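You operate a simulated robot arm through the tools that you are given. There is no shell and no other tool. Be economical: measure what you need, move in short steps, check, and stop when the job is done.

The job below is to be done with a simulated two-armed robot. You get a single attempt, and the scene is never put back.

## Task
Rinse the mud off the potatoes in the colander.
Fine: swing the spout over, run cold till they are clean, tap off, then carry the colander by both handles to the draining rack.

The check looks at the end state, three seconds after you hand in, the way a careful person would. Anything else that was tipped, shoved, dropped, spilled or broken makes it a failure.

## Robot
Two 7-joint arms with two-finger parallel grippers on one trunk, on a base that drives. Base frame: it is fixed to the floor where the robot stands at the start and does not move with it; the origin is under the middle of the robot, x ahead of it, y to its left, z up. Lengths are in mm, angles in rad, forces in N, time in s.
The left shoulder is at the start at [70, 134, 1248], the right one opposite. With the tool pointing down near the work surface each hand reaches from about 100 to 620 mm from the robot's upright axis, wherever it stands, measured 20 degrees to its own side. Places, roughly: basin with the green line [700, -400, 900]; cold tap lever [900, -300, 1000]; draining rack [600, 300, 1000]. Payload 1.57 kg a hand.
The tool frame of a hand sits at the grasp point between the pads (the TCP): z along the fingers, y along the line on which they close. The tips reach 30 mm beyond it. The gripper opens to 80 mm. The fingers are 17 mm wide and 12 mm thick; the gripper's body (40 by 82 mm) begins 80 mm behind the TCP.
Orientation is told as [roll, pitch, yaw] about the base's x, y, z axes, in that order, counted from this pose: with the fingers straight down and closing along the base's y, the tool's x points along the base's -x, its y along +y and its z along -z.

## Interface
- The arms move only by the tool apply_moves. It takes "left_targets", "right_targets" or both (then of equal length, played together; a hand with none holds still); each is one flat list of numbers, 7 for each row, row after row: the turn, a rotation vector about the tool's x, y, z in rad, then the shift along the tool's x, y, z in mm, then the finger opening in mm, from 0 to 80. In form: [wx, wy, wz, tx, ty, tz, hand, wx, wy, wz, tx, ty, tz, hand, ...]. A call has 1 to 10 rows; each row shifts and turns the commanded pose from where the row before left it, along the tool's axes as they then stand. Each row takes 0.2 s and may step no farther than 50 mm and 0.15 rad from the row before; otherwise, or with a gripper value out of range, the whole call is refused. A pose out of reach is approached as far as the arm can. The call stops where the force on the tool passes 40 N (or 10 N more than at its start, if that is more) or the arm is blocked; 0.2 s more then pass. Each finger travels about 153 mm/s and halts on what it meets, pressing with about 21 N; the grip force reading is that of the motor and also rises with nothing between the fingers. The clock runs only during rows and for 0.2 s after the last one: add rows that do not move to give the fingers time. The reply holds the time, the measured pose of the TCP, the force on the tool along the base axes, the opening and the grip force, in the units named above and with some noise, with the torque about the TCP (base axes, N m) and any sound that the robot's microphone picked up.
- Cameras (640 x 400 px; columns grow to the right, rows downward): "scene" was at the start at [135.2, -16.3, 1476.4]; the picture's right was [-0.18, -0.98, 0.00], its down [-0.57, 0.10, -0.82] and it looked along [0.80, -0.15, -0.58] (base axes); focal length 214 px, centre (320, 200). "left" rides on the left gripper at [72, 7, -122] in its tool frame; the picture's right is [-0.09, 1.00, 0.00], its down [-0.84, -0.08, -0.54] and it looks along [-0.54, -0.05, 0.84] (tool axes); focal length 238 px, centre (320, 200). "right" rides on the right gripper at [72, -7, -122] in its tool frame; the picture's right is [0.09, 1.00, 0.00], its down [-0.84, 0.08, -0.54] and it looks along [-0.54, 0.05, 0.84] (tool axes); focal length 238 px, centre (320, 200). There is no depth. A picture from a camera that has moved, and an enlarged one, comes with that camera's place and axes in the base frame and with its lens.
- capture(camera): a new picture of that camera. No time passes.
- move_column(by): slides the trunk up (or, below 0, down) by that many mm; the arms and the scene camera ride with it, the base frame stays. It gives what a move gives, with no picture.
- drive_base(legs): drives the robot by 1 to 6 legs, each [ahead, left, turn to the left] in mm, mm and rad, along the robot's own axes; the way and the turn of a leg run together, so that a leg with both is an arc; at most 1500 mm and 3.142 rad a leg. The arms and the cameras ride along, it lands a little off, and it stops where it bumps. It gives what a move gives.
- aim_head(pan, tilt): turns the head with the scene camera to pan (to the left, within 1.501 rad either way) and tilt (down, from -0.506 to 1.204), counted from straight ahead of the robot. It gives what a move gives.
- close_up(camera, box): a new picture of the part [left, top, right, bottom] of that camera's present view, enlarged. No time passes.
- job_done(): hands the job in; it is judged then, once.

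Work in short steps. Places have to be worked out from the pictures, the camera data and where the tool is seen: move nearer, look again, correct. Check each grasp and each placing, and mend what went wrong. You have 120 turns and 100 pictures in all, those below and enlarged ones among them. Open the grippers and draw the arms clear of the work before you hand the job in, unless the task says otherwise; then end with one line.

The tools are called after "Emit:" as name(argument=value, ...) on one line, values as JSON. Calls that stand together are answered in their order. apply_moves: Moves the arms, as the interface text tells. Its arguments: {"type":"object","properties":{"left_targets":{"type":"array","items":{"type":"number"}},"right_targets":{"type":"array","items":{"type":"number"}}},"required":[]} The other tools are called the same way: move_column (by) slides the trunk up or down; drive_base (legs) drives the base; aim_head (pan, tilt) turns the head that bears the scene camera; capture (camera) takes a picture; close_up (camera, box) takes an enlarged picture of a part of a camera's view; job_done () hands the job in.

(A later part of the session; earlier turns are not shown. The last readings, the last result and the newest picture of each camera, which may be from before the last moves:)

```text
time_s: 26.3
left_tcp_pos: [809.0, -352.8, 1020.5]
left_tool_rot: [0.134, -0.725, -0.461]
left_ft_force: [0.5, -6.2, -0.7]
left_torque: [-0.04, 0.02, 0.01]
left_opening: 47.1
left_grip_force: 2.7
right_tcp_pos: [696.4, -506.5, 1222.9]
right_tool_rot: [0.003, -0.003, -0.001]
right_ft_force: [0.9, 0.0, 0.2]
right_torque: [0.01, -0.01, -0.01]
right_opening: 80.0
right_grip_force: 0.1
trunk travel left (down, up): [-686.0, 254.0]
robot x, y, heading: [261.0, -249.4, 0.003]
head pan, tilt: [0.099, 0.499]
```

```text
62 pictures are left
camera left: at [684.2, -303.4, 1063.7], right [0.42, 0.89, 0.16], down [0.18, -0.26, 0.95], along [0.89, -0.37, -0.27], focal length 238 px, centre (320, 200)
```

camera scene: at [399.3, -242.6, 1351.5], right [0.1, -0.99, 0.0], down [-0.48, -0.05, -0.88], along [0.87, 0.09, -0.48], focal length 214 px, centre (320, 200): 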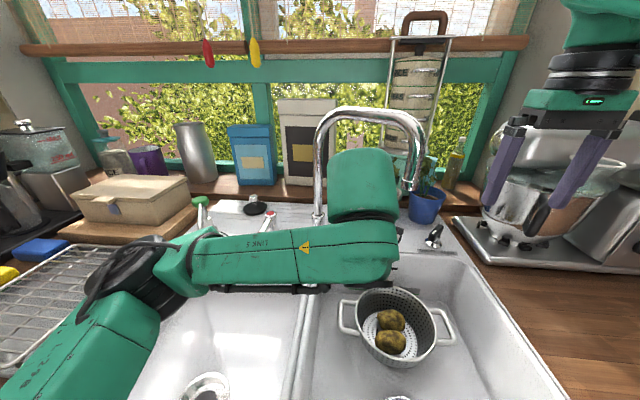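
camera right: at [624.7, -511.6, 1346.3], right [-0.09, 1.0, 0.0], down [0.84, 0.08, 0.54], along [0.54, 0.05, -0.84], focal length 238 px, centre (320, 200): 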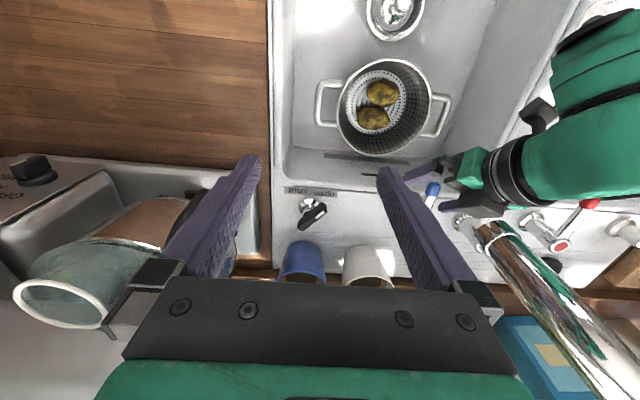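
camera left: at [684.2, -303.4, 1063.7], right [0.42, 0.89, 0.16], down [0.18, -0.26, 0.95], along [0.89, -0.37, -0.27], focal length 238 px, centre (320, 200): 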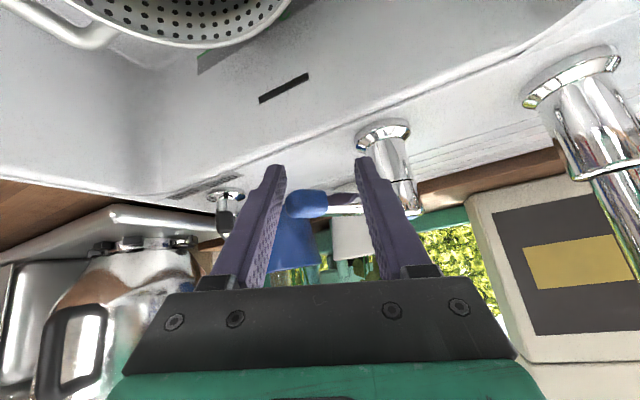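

The lever seems to have turned to the right. I'll check whether water runs and how it looks from other views.

Emit:
capture(camera="right")

Emit:
capture(camera="scene")

```text
61 pictures are left
camera right: at [625.3, -515.7, 1345.3], right [-0.09, 1.0, 0.0], down [0.84, 0.08, 0.54], along [0.54, 0.05, -0.84], focal length 238 px, centre (320, 200)
```

right: 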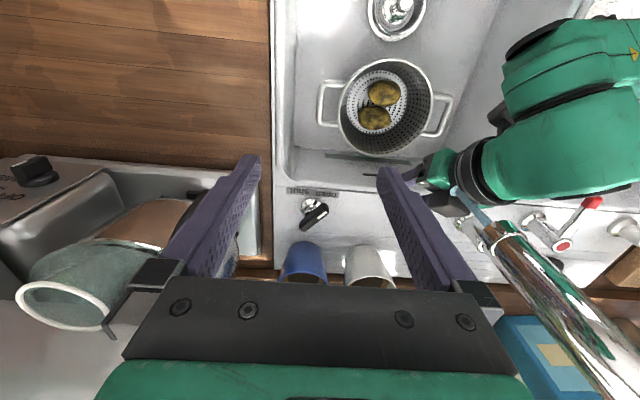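

```text
60 pictures are left
camera scene: at [399.6, -245.4, 1351.5], right [0.1, -1.0, 0.0], down [-0.48, -0.04, -0.88], along [0.87, 0.09, -0.48], focal length 214 px, centre (320, 200)
```

scene: 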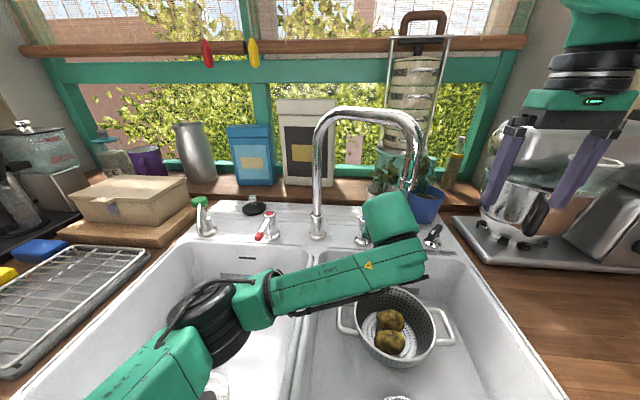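

The right camera shows water running from the spout and meeting the left hand. I'll look closely.

Emit:
close_up(camera="right", box=[330, 40, 530, 260])

```text
1.82 times, centred on (430, 150) of right
camera zoom: at [625.3, -515.7, 1345.3], right [-0.09, 1.0, 0.0], down [0.84, 0.08, 0.54], along [0.54, 0.05, -0.84], focal length 433 px, centre (120, 291)
```

zoom: 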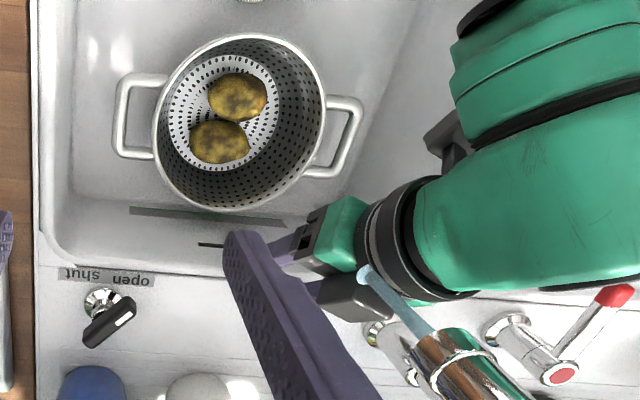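

Water is on but falls on the wrist. I'll open the fingers, back off up and out of the lever, then move left clear of the stream.

Emit:
apply_moves(left_targets=[0, 0, 0, 0, 0, 0, 70, 0, 0, 0, 0, 0, -40, 80, 0, 0, 0, -5, 0, -40, 80, 0, 0, 0, 17, 45, 0, 80, 0, 0, 0, 17, 45, 0, 80])

Emit:
capture(camera="right")

Emit:
capture(camera="scene")

```text
time_s: 27.5
left_tcp_pos: [767.4, -239.2, 1067.4]
left_tool_rot: [0.134, -0.725, -0.451]
left_ft_force: [-0.2, 0.3, -0.3]
left_torque: [0.02, 0.03, 0.01]
left_opening: 80.2
left_grip_force: 0.0
right_tcp_pos: [695.1, -500.7, 1225.0]
right_tool_rot: [-0.001, -0.003, -0.001]
right_ft_force: [0.2, -0.3, -0.2]
right_torque: [0.01, 0.01, 0.01]
right_opening: 80.1
right_grip_force: 0.2
trunk travel left (down, up): [-686.0, 254.0]
robot x, y, heading: [258.8, -249.4, 0.002]
head pan, tilt: [0.099, 0.499]
```

```text
58 pictures are left
camera right: at [624.1, -509.5, 1346.9], right [-0.09, 1.0, 0.0], down [0.84, 0.08, 0.54], along [0.54, 0.05, -0.84], focal length 238 px, centre (320, 200)
```

right: 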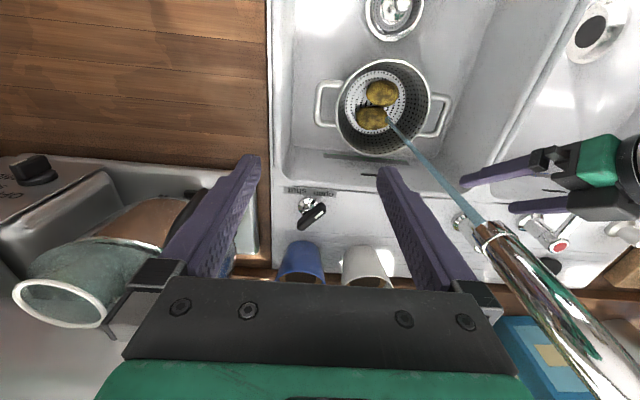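

```text
57 pictures are left
camera scene: at [398.2, -239.5, 1351.6], right [0.1, -0.99, 0.0], down [-0.48, -0.05, -0.88], along [0.87, 0.09, -0.48], focal length 214 px, centre (320, 200)
```

scene: 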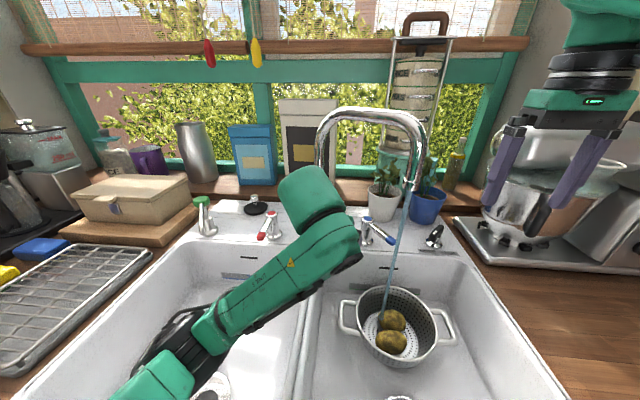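

The stream falls into the colander at the potatoes. I'll let it run a few seconds and look at the potatoes and the basin level.

Emit:
apply_moves(left_targets=[0, 0, 0, 0, 0, 0, 80, 0, 0, 0, 0, 0, 0, 80, 0, 0, 0, 0, 0, 0, 80, 0, 0, 0, 0, 0, 0, 80, 0, 0, 0, 0, 0, 0, 80, 0, 0, 0, 0, 0, 0, 80, 0, 0, 0, 0, 0, 0, 80, 0, 0, 0, 0, 0, 0, 80, 0, 0, 0, 0, 0, 0, 80, 0, 0, 0, 0, 0, 0, 80])

Emit:
close_up(camera="right", box=[290, 0, 470, 200])

```text
time_s: 29.7
left_tcp_pos: [766.5, -241.5, 1068.2]
left_tool_rot: [0.135, -0.724, -0.453]
left_ft_force: [-0.1, -1.3, -0.1]
left_torque: [0.0, 0.01, 0.01]
left_opening: 80.2
left_grip_force: 0.2
right_tcp_pos: [695.3, -504.1, 1224.4]
right_tool_rot: [0.001, -0.005, 0.0]
right_ft_force: [-0.4, 0.5, 0.0]
right_torque: [-0.01, -0.01, 0.0]
right_opening: 80.1
right_grip_force: 0.1
trunk travel left (down, up): [-686.0, 254.0]
robot x, y, heading: [257.4, -250.6, 0.002]
head pan, tilt: [0.099, 0.499]
```

```text
2.00 times, centred on (380, 100) of right
camera zoom: at [624.3, -511.4, 1346.5], right [-0.09, 1.0, 0.0], down [0.84, 0.08, 0.54], along [0.54, 0.05, -0.84], focal length 477 px, centre (200, 400)
```

zoom: 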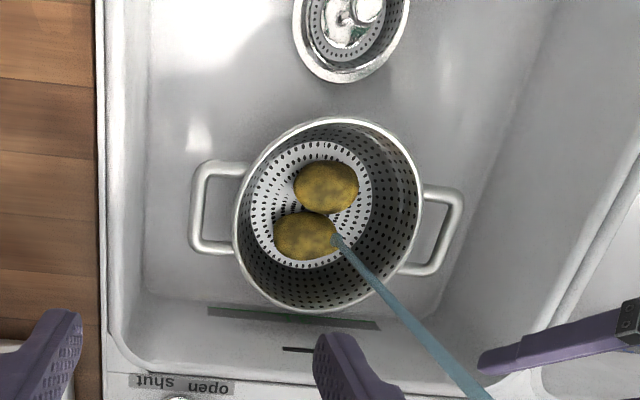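

Both potatoes are visibly lighter already and there is no pooling. I'll run it longer.

Emit:
apply_moves(left_targets=[0, 0, 0, 0, 0, 0, 80, 0, 0, 0, 0, 0, 0, 80, 0, 0, 0, 0, 0, 0, 80, 0, 0, 0, 0, 0, 0, 80, 0, 0, 0, 0, 0, 0, 80, 0, 0, 0, 0, 0, 0, 80, 0, 0, 0, 0, 0, 0, 80, 0, 0, 0, 0, 0, 0, 80, 0, 0, 0, 0, 0, 0, 80, 0, 0, 0, 0, 0, 0, 80])

Emit:
apply_moves(left_targets=[0, 0, 0, 0, 0, 0, 80, 0, 0, 0, 0, 0, 0, 80, 0, 0, 0, 0, 0, 0, 80, 0, 0, 0, 0, 0, 0, 80, 0, 0, 0, 0, 0, 0, 80, 0, 0, 0, 0, 0, 0, 80, 0, 0, 0, 0, 0, 0, 80, 0, 0, 0, 0, 0, 0, 80, 0, 0, 0, 0, 0, 0, 80, 0, 0, 0, 0, 0, 0, 80])

Emit:
close_up(camera="right", box=[290, 0, 470, 200])

```text
time_s: 31.9
left_tcp_pos: [767.5, -241.4, 1067.1]
left_tool_rot: [0.134, -0.726, -0.453]
left_ft_force: [0.4, -0.5, 1.2]
left_torque: [-0.03, 0.0, 0.01]
left_opening: 79.9
left_grip_force: 0.1
right_tcp_pos: [695.7, -503.5, 1224.3]
right_tool_rot: [0.0, -0.004, 0.001]
right_ft_force: [0.2, 0.5, 0.0]
right_torque: [-0.02, 0.03, 0.02]
right_opening: 79.8
right_grip_force: 0.1
trunk travel left (down, up): [-686.0, 254.0]
robot x, y, heading: [258.8, -250.7, -0.005]
head pan, tilt: [0.099, 0.499]
```

```text
time_s: 34.1
left_tcp_pos: [767.8, -241.2, 1067.7]
left_tool_rot: [0.136, -0.724, -0.452]
left_ft_force: [0.7, 0.6, 0.4]
left_torque: [0.0, -0.01, 0.0]
left_opening: 80.1
left_grip_force: 0.1
right_tcp_pos: [694.9, -501.5, 1225.1]
right_tool_rot: [0.0, -0.004, -0.001]
right_ft_force: [0.2, 0.5, 0.2]
right_torque: [0.0, 0.02, 0.01]
right_opening: 80.0
right_grip_force: 0.1
trunk travel left (down, up): [-686.0, 254.0]
robot x, y, heading: [257.2, -253.5, 0.001]
head pan, tilt: [0.099, 0.499]
```

```text
2.00 times, centred on (380, 100) of right
camera zoom: at [624.3, -511.5, 1346.5], right [-0.09, 1.0, 0.0], down [0.84, 0.08, 0.54], along [0.54, 0.05, -0.84], focal length 477 px, centre (200, 400)
```

zoom: 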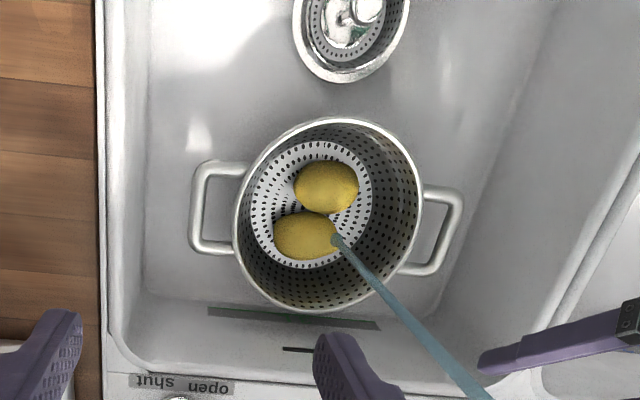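

Nearly clean. I'll rinse a few more seconds, then look at the potatoes and the lever.

Emit:
apply_moves(left_targets=[0, 0, 0, 0, 0, 0, 80, 0, 0, 0, 0, 0, 0, 80, 0, 0, 0, 0, 0, 0, 80, 0, 0, 0, 0, 0, 0, 80, 0, 0, 0, 0, 0, 0, 80, 0, 0, 0, 0, 0, 0, 80, 0, 0, 0, 0, 0, 0, 80, 0, 0, 0, 0, 0, 0, 80, 0, 0, 0, 0, 0, 0, 80, 0, 0, 0, 0, 0, 0, 80])

Emit:
apply_moves(left_targets=[0, 0, 0, 0, 0, 0, 80, 0, 0, 0, 0, 0, 0, 80, 0, 0, 0, 0, 0, 0, 80, 0, 0, 0, 0, 0, 0, 80, 0, 0, 0, 0, 0, 0, 80, 0, 0, 0, 0, 0, 0, 80, 0, 0, 0, 0, 0, 0, 80, 0, 0, 0, 0, 0, 0, 80, 0, 0, 0, 0, 0, 0, 80, 0, 0, 0, 0, 0, 0, 80])

Emit:
close_up(camera="right", box=[310, 50, 470, 170])

Emit:
close_up(camera="scene", box=[300, 180, 480, 380])

Emit:
capture(camera="left")

```text
time_s: 36.3
left_tcp_pos: [766.5, -240.5, 1068.0]
left_tool_rot: [0.137, -0.724, -0.452]
left_ft_force: [0.9, 0.4, 0.2]
left_torque: [0.02, -0.01, 0.01]
left_opening: 80.0
left_grip_force: 0.2
right_tcp_pos: [696.5, -503.5, 1225.0]
right_tool_rot: [0.001, -0.004, -0.002]
right_ft_force: [0.2, -0.4, -0.9]
right_torque: [0.0, 0.01, -0.01]
right_opening: 79.9
right_grip_force: 0.0
trunk travel left (down, up): [-686.0, 254.0]
robot x, y, heading: [259.5, -247.8, -0.001]
head pan, tilt: [0.099, 0.499]
```

```text
time_s: 38.5
left_tcp_pos: [768.5, -240.5, 1067.4]
left_tool_rot: [0.136, -0.724, -0.452]
left_ft_force: [1.0, 0.1, 0.7]
left_torque: [0.03, 0.01, -0.01]
left_opening: 79.8
left_grip_force: 0.0
right_tcp_pos: [696.6, -503.7, 1223.8]
right_tool_rot: [0.0, -0.004, 0.0]
right_ft_force: [-0.1, 0.0, 0.4]
right_torque: [-0.04, 0.03, -0.02]
right_opening: 79.8
right_grip_force: 0.1
trunk travel left (down, up): [-686.0, 254.0]
robot x, y, heading: [260.1, -251.1, -0.005]
head pan, tilt: [0.099, 0.499]
```

```text
3.33 times, centred on (390, 110) of right
camera zoom: at [624.3, -511.4, 1346.5], right [-0.09, 1.0, 0.0], down [0.84, 0.08, 0.54], along [0.54, 0.05, -0.84], focal length 794 px, centre (87, 500)
```

zoom: 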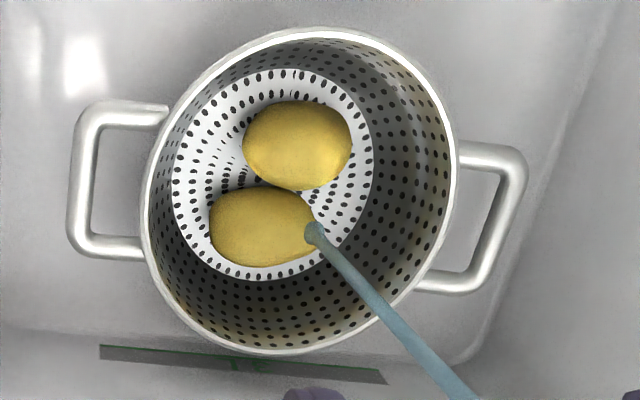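

```text
2.00 times, centred on (390, 280) of scene
camera zoom: at [398.3, -241.4, 1351.6], right [0.1, -0.99, 0.0], down [-0.48, -0.05, -0.88], along [0.87, 0.09, -0.48], focal length 429 px, centre (180, 40)
```

zoom: 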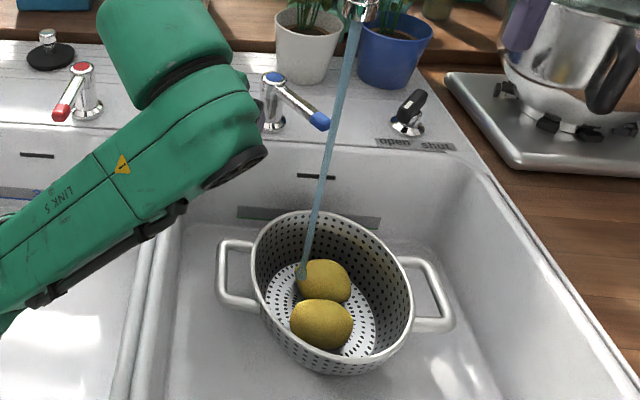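

```text
52 pictures are left
camera left: at [642.5, -191.5, 1111.3], right [0.41, 0.9, 0.16], down [0.18, -0.26, 0.95], along [0.89, -0.36, -0.27], focal length 238 px, centre (320, 200)
```

left: 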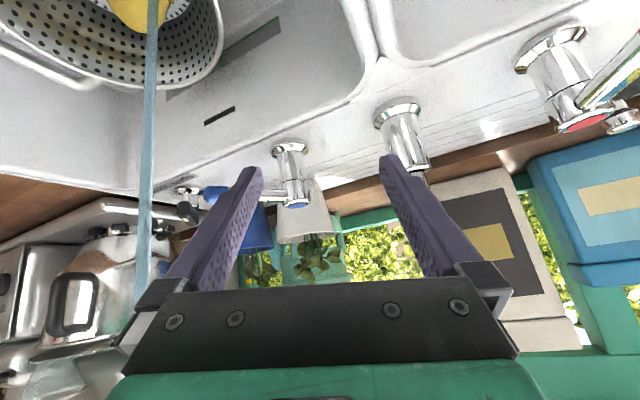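

The potatoes are clean and the basin is dry. To shut off, I'll use the right hand from the right side, tilted so it stays clear of both stream and spout; first roll it and close the fingers.

Emit:
apply_moves(right_targets=[-0.15, 0, 0, 0, 0, 0, 40, -0.15, 0, 0, 0, 0, 0, 0, -0.15, 0, 0, 0, 0, 0, 0])

Emit:
capture(camera="right")

```text
time_s: 39.3
left_tcp_pos: [769.0, -242.2, 1067.8]
left_tool_rot: [0.137, -0.725, -0.453]
left_ft_force: [0.4, 0.2, -0.4]
left_torque: [0.02, 0.01, 0.0]
left_opening: 80.0
left_grip_force: 0.1
right_tcp_pos: [695.9, -503.8, 1224.5]
right_tool_rot: [0.455, -0.004, 0.0]
right_ft_force: [-0.2, 0.0, 0.2]
right_torque: [-0.03, 0.0, 0.01]
right_opening: 0.0
right_grip_force: 20.7
trunk travel left (down, up): [-686.0, 254.0]
robot x, y, heading: [258.2, -253.1, -0.002]
head pan, tilt: [0.099, 0.499]
```

```text
51 pictures are left
camera right: at [624.4, -564.8, 1331.2], right [-0.09, 0.9, 0.44], down [0.84, -0.17, 0.52], along [0.54, 0.41, -0.73], focal length 238 px, centre (320, 200)
```

right: 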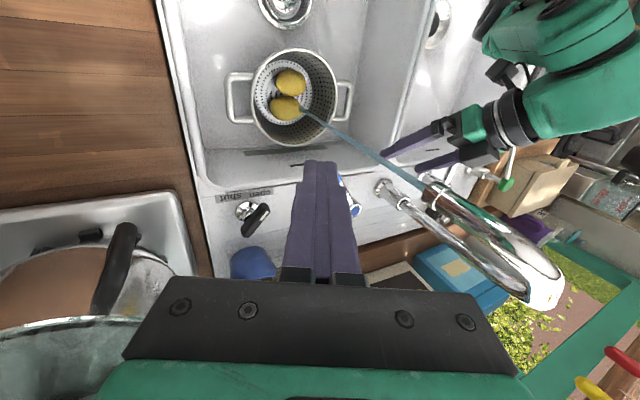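

Path is clear. I'll bring the right hand above the right side of the lever and partway down.

Emit:
apply_moves(right_targets=[0, 0, 0, -38, 22, 10.7, 0, 0, 0, 0, -38, 22, 10.7, 0, 0, 0, 0, -38, 22, 10.7, 0, 0, 0, 0, 0, -16.5, 33.7, 0, 0, 0, 0, 0, -16.5, 33.7, 0, 0, 0, 0, 0, -16.5, 33.7, 0])

Emit:
capture(camera="right")

Emit:
capture(camera="left")

```text
time_s: 40.7
left_tcp_pos: [767.7, -240.7, 1069.2]
left_tool_rot: [0.136, -0.724, -0.452]
left_ft_force: [0.4, -0.2, 0.3]
left_torque: [0.01, -0.01, -0.03]
left_opening: 79.8
left_grip_force: 0.1
right_tcp_pos: [768.6, -439.8, 1088.4]
right_tool_rot: [0.452, -0.005, 0.0]
right_ft_force: [-0.9, 0.1, 0.9]
right_torque: [0.01, -0.02, -0.04]
right_opening: 0.0
right_grip_force: 20.3
right hand out of reach, approached as far as the arm can: row 2, 3
trunk travel left (down, up): [-686.0, 254.0]
robot x, y, heading: [258.5, -248.7, 0.002]
head pan, tilt: [0.099, 0.499]
```

```text
50 pictures are left
camera right: at [697.3, -500.2, 1195.1], right [-0.09, 0.9, 0.43], down [0.84, -0.17, 0.52], along [0.54, 0.41, -0.73], focal length 238 px, centre (320, 200)
```

right: 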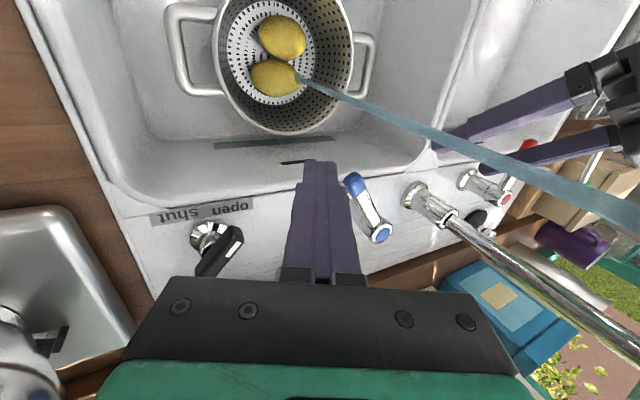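

```text
49 pictures are left
camera left: at [642.4, -191.7, 1111.4], right [0.41, 0.9, 0.16], down [0.18, -0.26, 0.95], along [0.89, -0.36, -0.27], focal length 238 px, centre (320, 200)
```

left: 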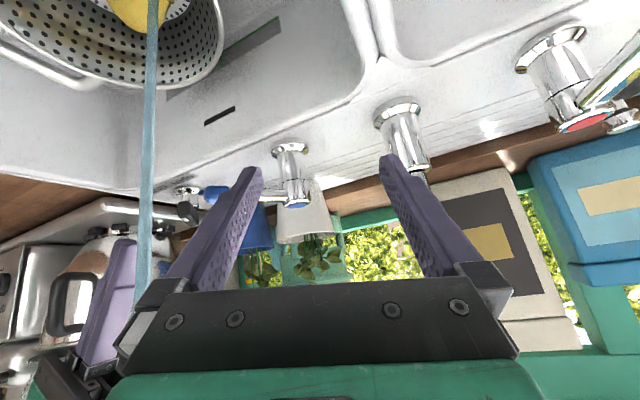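

The lever tip is at (814,-363,1022). I'll go down beside it on its right.

Emit:
apply_moves(right_targets=[0, 0, 0, 0, 0, 37, 0, 0, 0, 0, -20, -2, 36, 0, 0, 0, 0, -20, 0, 0, 0])

Emit:
capture(camera="right")

```text
time_s: 41.5
left_tcp_pos: [768.1, -240.4, 1067.8]
left_tool_rot: [0.137, -0.724, -0.453]
left_ft_force: [-0.2, 0.0, 0.4]
left_torque: [-0.02, 0.03, 0.0]
left_opening: 80.0
left_grip_force: 0.0
right_tcp_pos: [810.4, -409.6, 1021.6]
right_tool_rot: [0.45, -0.002, 0.002]
right_ft_force: [1.0, 0.4, -0.2]
right_torque: [0.03, -0.02, 0.02]
right_opening: 0.3
right_grip_force: 21.0
trunk travel left (down, up): [-686.0, 254.0]
robot x, y, heading: [257.0, -248.1, -0.004]
head pan, tilt: [0.099, 0.499]
```

```text
48 pictures are left
camera right: at [738.9, -470.3, 1127.8], right [-0.09, 0.9, 0.43], down [0.84, -0.17, 0.52], along [0.54, 0.41, -0.73], focal length 238 px, centre (320, 200)
```

right: 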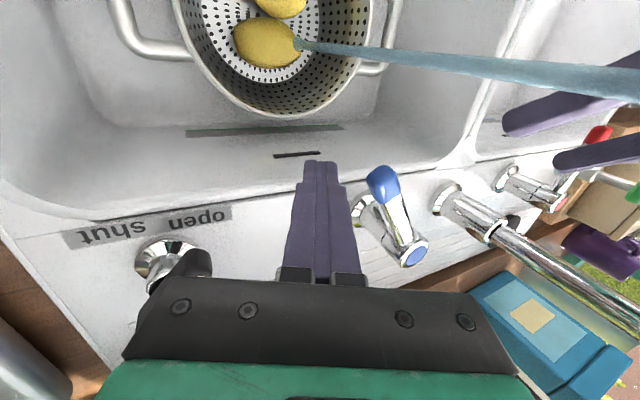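

I'm beside the lever on its right. I'll push it left in small steps, watching the force.

Emit:
apply_moves(right_targets=[0, 0, 0, 0, 14.4, 7, 0, 0, 0, 0, 0, 14.4, 7, 0, 0, 0, 0, 0, 14.4, 7, 0, 0, 0, 0, 0, 7.2, 3.5, 0])

Emit:
capture(camera="right")

```text
time_s: 42.5
left_tcp_pos: [766.2, -241.5, 1067.9]
left_tool_rot: [0.139, -0.722, -0.452]
left_ft_force: [-0.3, 0.7, 0.4]
left_torque: [-0.01, -0.01, 0.02]
left_opening: 80.0
left_grip_force: 0.2
right_tcp_pos: [808.5, -353.6, 1022.5]
right_tool_rot: [0.454, -0.005, 0.0]
right_ft_force: [0.5, 0.3, -1.0]
right_torque: [0.0, 0.01, 0.0]
right_opening: 0.0
right_grip_force: 21.6
trunk travel left (down, up): [-686.0, 254.0]
robot x, y, heading: [256.8, -250.1, 0.002]
head pan, tilt: [0.099, 0.499]
```

```text
47 pictures are left
camera right: at [737.1, -414.3, 1129.0], right [-0.09, 0.9, 0.43], down [0.83, -0.17, 0.53], along [0.54, 0.41, -0.73], focal length 238 px, centre (320, 200)
```

right: 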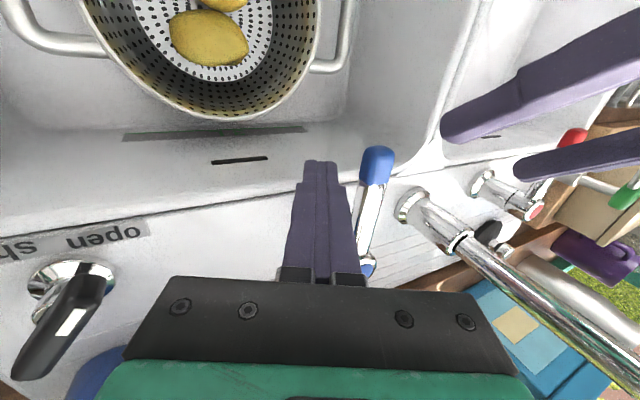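

The stream has stopped and the lever tip is back at about (793,-318). I'll nudge gently to be sure it is seated, then back away.

Emit:
apply_moves(right_targets=[0, 0, 0, 0, 4, 2, 0, 0, 0, 0, 0, 0, 0, 0, 0, 0, 0, 0, -22, -11, 0, 0, 0, 0, 0, -22, -11, 0, 0, 0, 0, 0, 16, -35, 0, 0, 0, 0, 0, 16, -35, 0, 0, 0, 0, 15, 16, -35, 0])

Emit:
capture(camera="right")

Emit:
close_up(camera="scene", box=[300, 120, 480, 380])

```text
time_s: 44.1
left_tcp_pos: [766.2, -241.4, 1068.1]
left_tool_rot: [0.138, -0.725, -0.451]
left_ft_force: [-0.3, 0.2, -0.3]
left_torque: [-0.02, -0.01, 0.0]
left_opening: 80.0
left_grip_force: 0.1
right_tcp_pos: [790.8, -401.2, 1138.6]
right_tool_rot: [0.45, -0.004, -0.001]
right_ft_force: [-1.1, -0.2, 0.5]
right_torque: [-0.01, 0.02, 0.01]
right_opening: 0.0
right_grip_force: 21.2
trunk travel left (down, up): [-686.0, 254.0]
robot x, y, heading: [261.1, -253.9, -0.002]
head pan, tilt: [0.099, 0.499]
```

```text
46 pictures are left
camera right: at [720.3, -461.6, 1244.9], right [-0.09, 0.9, 0.43], down [0.84, -0.17, 0.52], along [0.54, 0.41, -0.73], focal length 238 px, centre (320, 200)
```

right: 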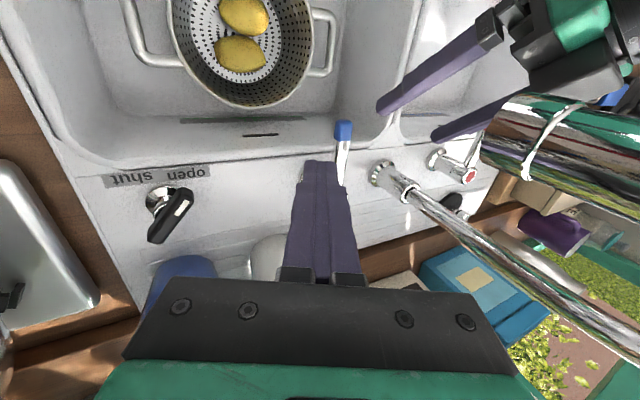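

```text
1.54 times, centred on (390, 250) of scene
camera zoom: at [396.6, -241.6, 1351.8], right [0.1, -1.0, 0.0], down [-0.48, -0.05, -0.88], along [0.87, 0.09, -0.48], focal length 330 px, centre (212, 123)
```

zoom: 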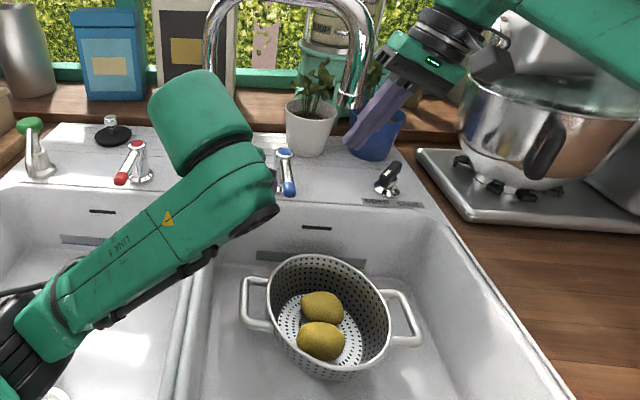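

The water is off and the drain lever is still open. I'll draw both hands back and return them to pointing straight down for grasping the colander handles.

Emit:
apply_moves(left_targets=[0, 0, 0, 9, -3, -40, 80, 0, 0, 0, 9, -3, -40, 80, 0, 0, 0, 9, -3, -40, 80, -0.1, 0.015, -0.111, 0, 0, 0, 80, -0.1, 0.015, -0.111, 0, 0, 0, 80, -0.1, 0.015, -0.111, 0, 0, 0, 80, 0, 0.1435, 0.02, 0, 0, 0, 80, 0, 0.1435, 0.02, 0, 0, 0, 80], right_targets=[0, 0, 0, 10, -36, -18, 0, 0, 0, 0, 20, -36, -18, 0, 0, 0, 0, 30, -36, -18, 0, 0, 0, 0, 45, 0, 0, 20, 0.15, 0, 0, 45, 0, 0, 40, 0.15, 0, 0, 0, 0, 0, 60, 0.15, 0, 0, 0, 0, 0, 80, 0, 0, 0, 0, 0, 0, 80])

Emit:
apply_moves(left_targets=[0, 0.1435, 0.02, 0, 0, 0, 80, 0, 0.1435, 0.02, 0, 0, 0, 80, 0, 0.1435, 0.02, 0, 0, 0, 80, 0.138, 0, 0, 0, 0, 0, 80])

Emit:
capture(camera="scene")

```text
refused: row 3 steps farther than a row can; nothing moved
```

```text
time_s: 45.1
left_tcp_pos: [769.3, -239.9, 1068.5]
left_tool_rot: [-0.001, -0.287, -0.453]
left_ft_force: [0.2, 0.3, 0.1]
left_torque: [-0.02, 0.03, -0.02]
left_opening: 80.0
left_grip_force: 0.0
right_tcp_pos: [794.2, -398.7, 1136.8]
right_tool_rot: [0.448, -0.001, 0.0]
right_ft_force: [-0.3, 0.4, -0.2]
right_torque: [-0.07, -0.03, -0.01]
right_opening: 0.0
right_grip_force: 21.1
trunk travel left (down, up): [-686.0, 254.0]
robot x, y, heading: [257.6, -246.3, 0.002]
head pan, tilt: [0.099, 0.499]
```

```text
44 pictures are left
camera scene: at [398.8, -239.7, 1351.5], right [0.1, -0.99, 0.0], down [-0.48, -0.05, -0.88], along [0.87, 0.09, -0.48], focal length 214 px, centre (320, 200)
```

scene: 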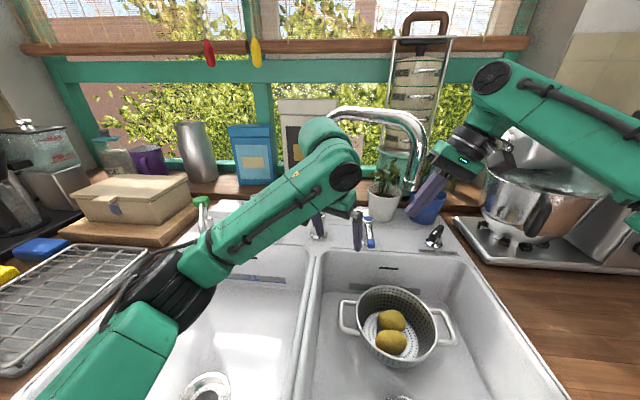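

The first call was refused for step size, the second ran; the left hand is half righted and uncontacted. I'll redo the retreat with smaller steps.

Emit:
apply_moves(left_targets=[0, 0, 0, 30, -12, -9, 80, 0, 0, 0, 30, -12, -9, 80, 0, 0, 0, 30, -12, -9, 80, -0.042, 0, -0.144, 0, 0, 0, 80, -0.042, 0, -0.144, 0, 0, 0, 80, -0.042, 0, -0.144, 0, 0, 0, 80, 0, 0.144, 0, 0, 0, 0, 80, 0, 0.144, 0, 0, 0, 0, 80], right_targets=[0, 0, 0, 10, -36, -18, 0, 0, 0, 0, 20, -36, -18, 0, 0, 0, 0, 25, -36, -18, 0, 0, 0, 0, 45, 0, 0, 20, 0.15, 0, 0, 45, 0, 0, 40, 0.15, 0, 0, 0, 0, 0, 60, 0.15, 0, 0, 0, 0, 0, 80, 0, 0, 0, 0, 0, 0, 80])

Emit:
capture(camera="left")

Emit:
capture(camera="right")

```text
time_s: 46.9
left_tcp_pos: [669.5, -233.6, 1069.9]
left_tool_rot: [-0.003, 0.002, -0.003]
left_ft_force: [-0.2, 0.1, 0.5]
left_torque: [-0.03, -0.03, -0.01]
left_opening: 80.1
left_grip_force: 0.0
right_tcp_pos: [648.3, -522.5, 1137.7]
right_tool_rot: [0.001, -0.004, 0.001]
right_ft_force: [0.0, -0.6, -0.5]
right_torque: [0.02, 0.0, 0.02]
right_opening: 79.9
right_grip_force: 0.0
trunk travel left (down, up): [-686.0, 254.0]
robot x, y, heading: [258.3, -250.6, 0.002]
head pan, tilt: [0.099, 0.499]
```

```text
43 pictures are left
camera left: at [597.7, -226.8, 1191.4], right [0.1, 1.0, 0.0], down [0.84, -0.08, 0.54], along [0.54, -0.05, -0.84], focal length 238 px, centre (320, 200)
```

left: 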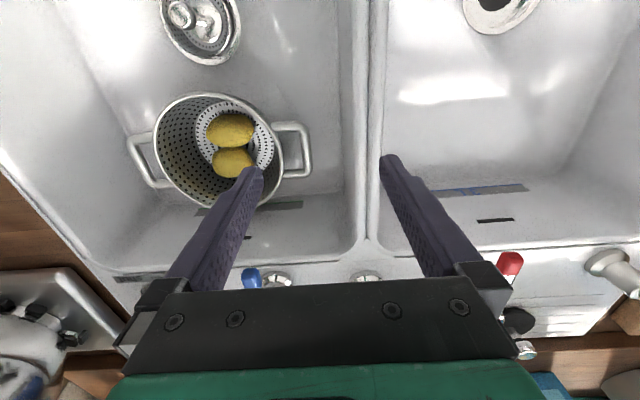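

```text
42 pictures are left
camera right: at [577.4, -530.7, 1259.9], right [-0.09, 1.0, 0.0], down [0.84, 0.08, 0.54], along [0.54, 0.05, -0.84], focal length 238 px, centre (320, 200)
```

right: 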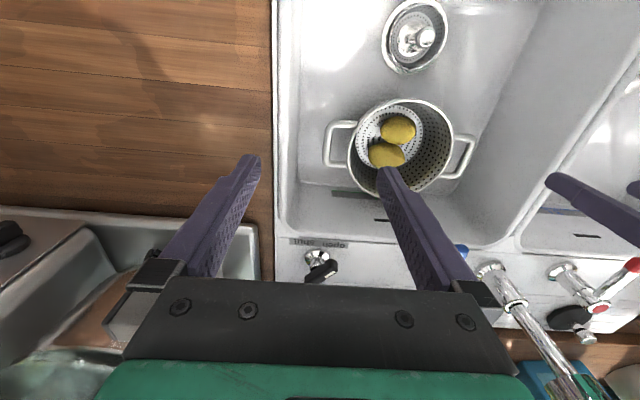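

Handles agree across views: left (716,-259), right (715,-502), z≈868. I'll position both hands above them with partly closed fingers.

Emit:
apply_moves(left_targets=[0, 0, 0, -9.2, -5, 23, 60, 0, 0, 0, -9.2, -5, 23, 40, 0, 0, 0, -9.2, -5, 23, 36, 0, 0, 0, -9.2, -5, 23, 36, 0, 0, 0, -9.2, -5, 23, 36], right_targets=[0, 0, 0, -13.4, 4, 36.6, 60, 0, 0, 0, -13.4, 4, 36.6, 40, 0, 0, 0, -13.4, 4, 36.6, 36, 0, 0, 0, -13.4, 4, 36.6, 36, 0, 0, 0, -13.4, 4, 36.6, 36])

Emit:
capture(camera="left")

Emit:
capture(camera="right")

```text
time_s: 48.1
left_tcp_pos: [716.5, -258.4, 954.6]
left_tool_rot: [-0.004, 0.0, -0.003]
left_ft_force: [-0.2, 0.0, 1.0]
left_torque: [-0.03, 0.0, 0.01]
left_opening: 36.3
left_grip_force: 0.0
right_tcp_pos: [717.2, -501.5, 954.9]
right_tool_rot: [0.001, -0.001, -0.001]
right_ft_force: [-0.5, 0.1, -0.5]
right_torque: [0.0, 0.03, 0.0]
right_opening: 35.9
right_grip_force: 0.0
trunk travel left (down, up): [-686.0, 254.0]
robot x, y, heading: [259.8, -252.8, 0.003]
head pan, tilt: [0.099, 0.499]
```

```text
41 pictures are left
camera left: at [644.6, -251.6, 1076.6], right [0.1, 1.0, 0.0], down [0.84, -0.08, 0.54], along [0.54, -0.05, -0.84], focal length 238 px, centre (320, 200)
```

left: 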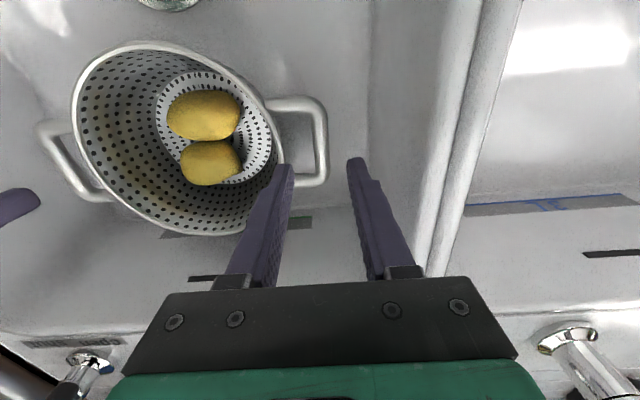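

```text
40 pictures are left
camera right: at [646.2, -510.0, 1077.0], right [-0.09, 1.0, 0.0], down [0.84, 0.08, 0.54], along [0.54, 0.05, -0.84], focal length 238 px, centre (320, 200)
```

right: 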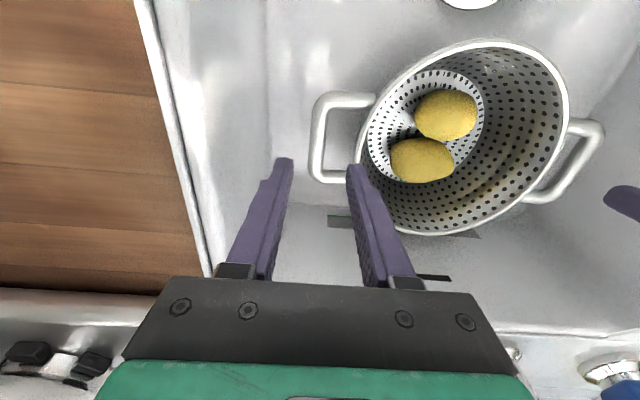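

Both bars are within a few mm of centre. I'll descend so the fingers straddle the bars.

Emit:
apply_moves(left_targets=[0, 0, 0, -1, 0, 22, 36, 0, 0, 0, 0, 0, 22, 36, 0, 0, 0, 0, 0, 22, 36, 0, 0, 0, 0, 0, 18, 36], right_targets=[0, 0, 0, 0, -3, 22, 36, 0, 0, 0, 0, 0, 22, 36, 0, 0, 0, 0, 0, 22, 36, 0, 0, 0, 0, 0, 18, 36])

Emit:
capture(camera="left")

Emit:
capture(camera="right")

```text
time_s: 49.1
left_tcp_pos: [716.6, -259.3, 869.5]
left_tool_rot: [-0.005, -0.001, -0.004]
left_ft_force: [-0.4, -0.2, -0.4]
left_torque: [-0.02, -0.01, 0.0]
left_opening: 36.2
left_grip_force: 0.1
right_tcp_pos: [716.1, -504.6, 872.4]
right_tool_rot: [0.001, -0.002, 0.002]
right_ft_force: [0.1, 0.1, 0.3]
right_torque: [-0.04, -0.01, 0.01]
right_opening: 36.0
right_grip_force: 0.1
trunk travel left (down, up): [-686.0, 254.0]
robot x, y, heading: [261.7, -248.2, 0.0]
head pan, tilt: [0.099, 0.499]
```

```text
39 pictures are left
camera left: at [644.5, -252.3, 991.8], right [0.1, 1.0, 0.0], down [0.84, -0.08, 0.54], along [0.54, -0.05, -0.84], focal length 238 px, centre (320, 200)
```

left: 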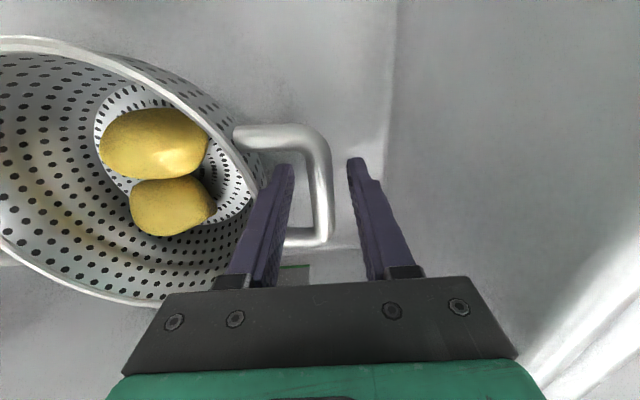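

```text
38 pictures are left
camera right: at [645.9, -513.6, 993.7], right [-0.09, 1.0, 0.0], down [0.84, 0.08, 0.54], along [0.54, 0.05, -0.84], focal length 238 px, centre (320, 200)
```

right: 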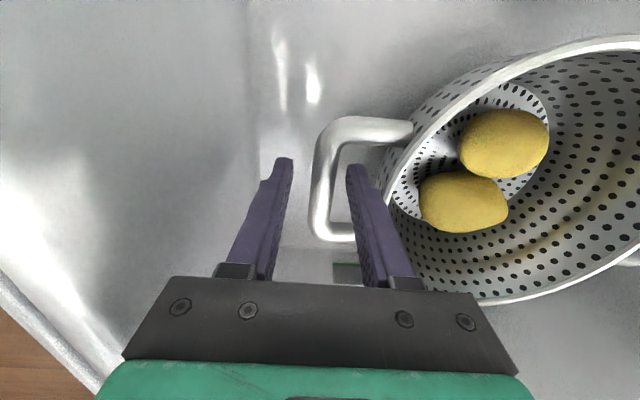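

Both bars are straddled at the right depth. Closing both grippers on them.

Emit:
apply_moves(left_targets=[0, 0, 0, 0, 0, 3, 24, 0, 0, 0, 0, 0, 0, 0, 0, 0, 0, 0, 0, 0, 0, 0, 0, 0, 0, 0, 0, 0], right_targets=[0, 0, 0, 0, 0, 5, 24, 0, 0, 0, 0, 0, 0, 0, 0, 0, 0, 0, 0, 0, 0, 0, 0, 0, 0, 0, 0, 0])

Emit:
capture(camera="scene")

```text
time_s: 50.1
left_tcp_pos: [715.4, -259.8, 867.7]
left_tool_rot: [-0.003, 0.0, -0.004]
left_ft_force: [-1.9, -1.3, 0.0]
left_torque: [0.03, 0.3, -0.16]
left_opening: 14.7
left_grip_force: 20.9
right_tcp_pos: [716.2, -504.4, 868.0]
right_tool_rot: [0.0, -0.003, 0.0]
right_ft_force: [0.7, 0.1, 2.6]
right_torque: [-0.01, -0.19, -0.23]
right_opening: 14.4
right_grip_force: 20.9
trunk travel left (down, up): [-686.0, 254.0]
robot x, y, heading: [261.4, -251.0, -0.003]
head pan, tilt: [0.099, 0.499]
```

```text
37 pictures are left
camera scene: at [397.8, -241.3, 1351.6], right [0.1, -0.99, 0.0], down [-0.48, -0.05, -0.88], along [0.87, 0.09, -0.48], focal length 214 px, centre (320, 200)
```

scene: 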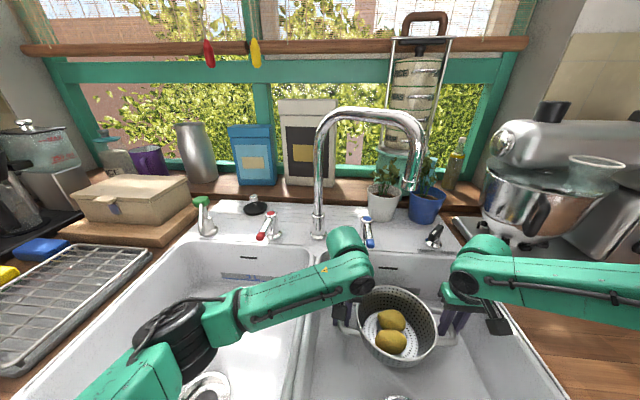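

Both hands hold the bars (about 14.5 mm). I'll lift slightly with the trunk and check.

Emit:
move_column(by=40)

Emit:
capture(camera="scene")

```text
time_s: 51.0
left_tcp_pos: [717.8, -259.6, 907.0]
left_tool_rot: [-0.005, 0.0, -0.003]
left_ft_force: [-2.1, -3.0, -3.5]
left_torque: [0.01, 0.3, -0.17]
left_opening: 14.8
left_grip_force: 20.7
right_tcp_pos: [717.4, -504.9, 906.8]
right_tool_rot: [0.004, -0.002, 0.0]
right_ft_force: [1.7, 3.4, -2.7]
right_torque: [0.03, -0.28, -0.24]
right_opening: 14.5
right_grip_force: 21.0
trunk travel left (down, up): [-726.0, 214.0]
robot x, y, heading: [259.6, -249.5, 0.006]
head pan, tilt: [0.099, 0.499]
```

```text
36 pictures are left
camera scene: at [400.0, -241.8, 1391.4], right [0.1, -0.99, 0.0], down [-0.48, -0.05, -0.88], along [0.87, 0.09, -0.48], focal length 214 px, centre (320, 200)
```

scene: 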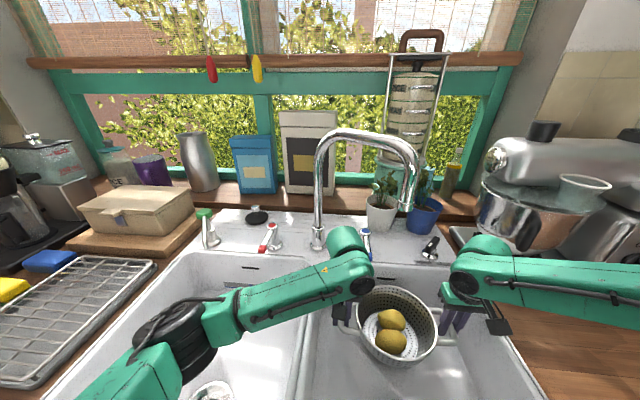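

The colander is lifted level and steady. I'll back off 60 mm away from under the spout, then raise it well above the sink rim.

Emit:
drive_base(legs=[[-60, 0, 0]])

Emit:
move_column(by=205)

Emit:
aim_head(pan=0.3, tilt=0.75)

Emit:
capture(camera="scene")

```text
time_s: 51.9
left_tcp_pos: [658.4, -259.2, 906.3]
left_tool_rot: [-0.004, 0.002, -0.004]
left_ft_force: [-1.4, -3.6, -3.2]
left_torque: [-0.03, -0.08, -0.15]
left_opening: 14.3
left_grip_force: 21.3
right_tcp_pos: [659.8, -503.4, 905.6]
right_tool_rot: [0.002, 0.001, 0.001]
right_ft_force: [1.6, 4.2, -3.7]
right_torque: [0.04, 0.08, -0.22]
right_opening: 14.6
right_grip_force: 20.9
trunk travel left (down, up): [-726.0, 214.0]
robot x, y, heading: [198.7, -248.2, -0.005]
head pan, tilt: [0.099, 0.499]
```

```text
time_s: 54.1
left_tcp_pos: [657.0, -258.7, 1113.0]
left_tool_rot: [-0.004, 0.0, -0.003]
left_ft_force: [-1.1, -1.9, -2.8]
left_torque: [0.06, 0.15, -0.17]
left_opening: 14.6
left_grip_force: 20.9
right_tcp_pos: [657.6, -504.6, 1111.4]
right_tool_rot: [0.001, -0.002, 0.001]
right_ft_force: [1.6, 0.1, -2.5]
right_torque: [0.02, -0.13, -0.23]
right_opening: 14.3
right_grip_force: 21.0
trunk travel left (down, up): [-931.0, 9.0]
robot x, y, heading: [199.1, -248.0, 0.0]
head pan, tilt: [0.099, 0.499]
```

```text
time_s: 54.9
left_tcp_pos: [656.5, -259.8, 1111.5]
left_tool_rot: [-0.004, -0.001, -0.005]
left_ft_force: [-2.0, -1.2, -2.2]
left_torque: [-0.01, 0.04, -0.17]
left_opening: 14.5
left_grip_force: 21.4
right_tcp_pos: [656.3, -504.5, 1111.3]
right_tool_rot: [0.003, -0.001, 0.001]
right_ft_force: [1.6, 1.0, -2.8]
right_torque: [-0.02, -0.03, -0.23]
right_opening: 14.4
right_grip_force: 20.2
trunk travel left (down, up): [-931.0, 9.0]
robot x, y, heading: [199.4, -250.0, 0.002]
head pan, tilt: [0.3, 0.75]
```

```text
35 pictures are left
camera scene: at [328.3, -226.2, 1574.6], right [0.3, -0.96, 0.0], down [-0.65, -0.2, -0.73], along [0.7, 0.22, -0.68], focal length 214 px, centre (320, 200)
```

scene: 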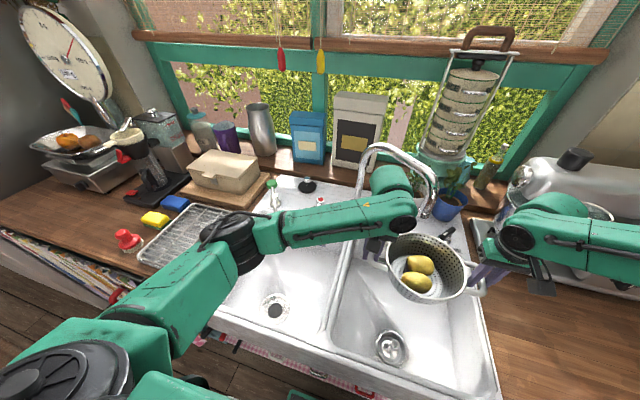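

Held level and clear. The rack centre works out at about (618,325) with its bars near z 990. I'll back off, drive left, and check before going ahead.

Emit:
drive_base(legs=[[-110, 0, 0], [0, 350, 0], [0, 350, 0]])

Emit:
aim_head(pan=0.0, tilt=0.75)

Emit:
capture(camera="scene")

Emit:
capture(camera="left")

Emit:
capture(camera="right")

```text
time_s: 59.8
left_tcp_pos: [546.9, 437.2, 1112.1]
left_tool_rot: [-0.002, 0.001, -0.002]
left_ft_force: [-1.4, -1.9, -2.1]
left_torque: [0.03, 0.01, -0.14]
left_opening: 14.7
left_grip_force: 20.8
right_tcp_pos: [549.6, 192.3, 1110.4]
right_tool_rot: [0.004, -0.002, 0.003]
right_ft_force: [1.9, 1.4, -2.0]
right_torque: [-0.01, -0.03, -0.18]
right_opening: 14.4
right_grip_force: 21.2
trunk travel left (down, up): [-931.0, 9.0]
robot x, y, heading: [93.7, 447.4, 0.0]
head pan, tilt: [0.3, 0.75]
```

```text
time_s: 60.6
left_tcp_pos: [547.6, 441.0, 1111.4]
left_tool_rot: [-0.002, 0.0, -0.002]
left_ft_force: [-1.0, -0.8, -2.3]
left_torque: [0.0, -0.09, -0.15]
left_opening: 14.4
left_grip_force: 21.1
right_tcp_pos: [549.2, 195.3, 1112.8]
right_tool_rot: [0.0, -0.003, 0.004]
right_ft_force: [1.5, 0.5, -2.7]
right_torque: [0.04, 0.13, -0.19]
right_opening: 14.4
right_grip_force: 21.1
trunk travel left (down, up): [-931.0, 9.0]
robot x, y, heading: [88.7, 452.9, 0.0]
head pan, tilt: [0.0, 0.75]
```

```text
34 pictures are left
camera scene: at [222.7, 448.9, 1574.5], right [0.0, -1.0, 0.0], down [-0.68, 0.0, -0.73], along [0.73, 0.0, -0.68], focal length 214 px, centre (320, 200)
```

scene: 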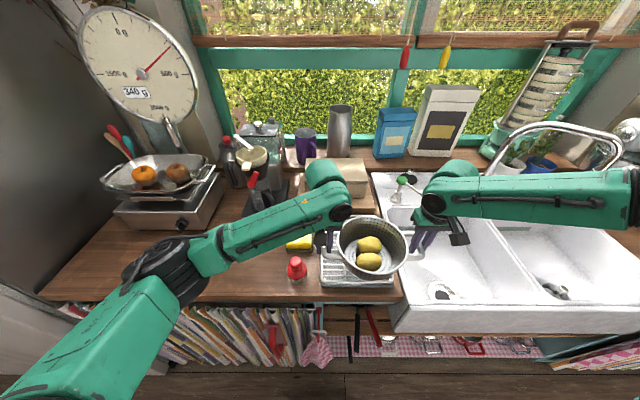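

```text
33 pictures are left
camera left: at [475.4, 447.5, 1234.0], right [0.09, 1.0, 0.0], down [0.84, -0.08, 0.54], along [0.54, -0.05, -0.84], focal length 238 px, centre (320, 200)
```

left: 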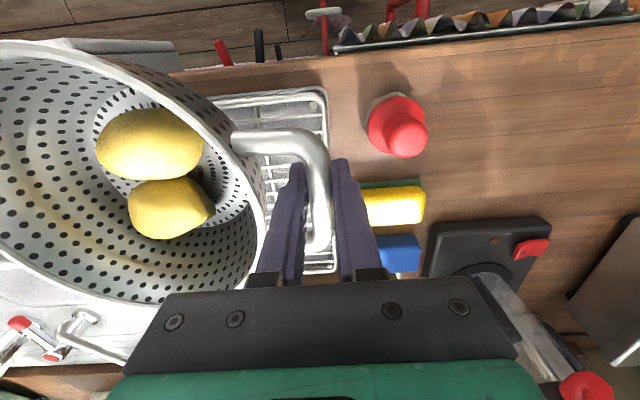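

```text
32 pictures are left
camera right: at [477.6, 186.6, 1233.6], right [-0.09, 1.0, 0.0], down [0.84, 0.08, 0.54], along [0.54, 0.05, -0.84], focal length 238 px, centre (320, 200)
```

right: 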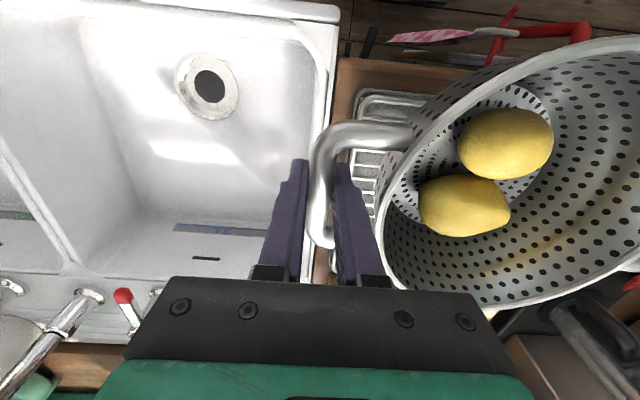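

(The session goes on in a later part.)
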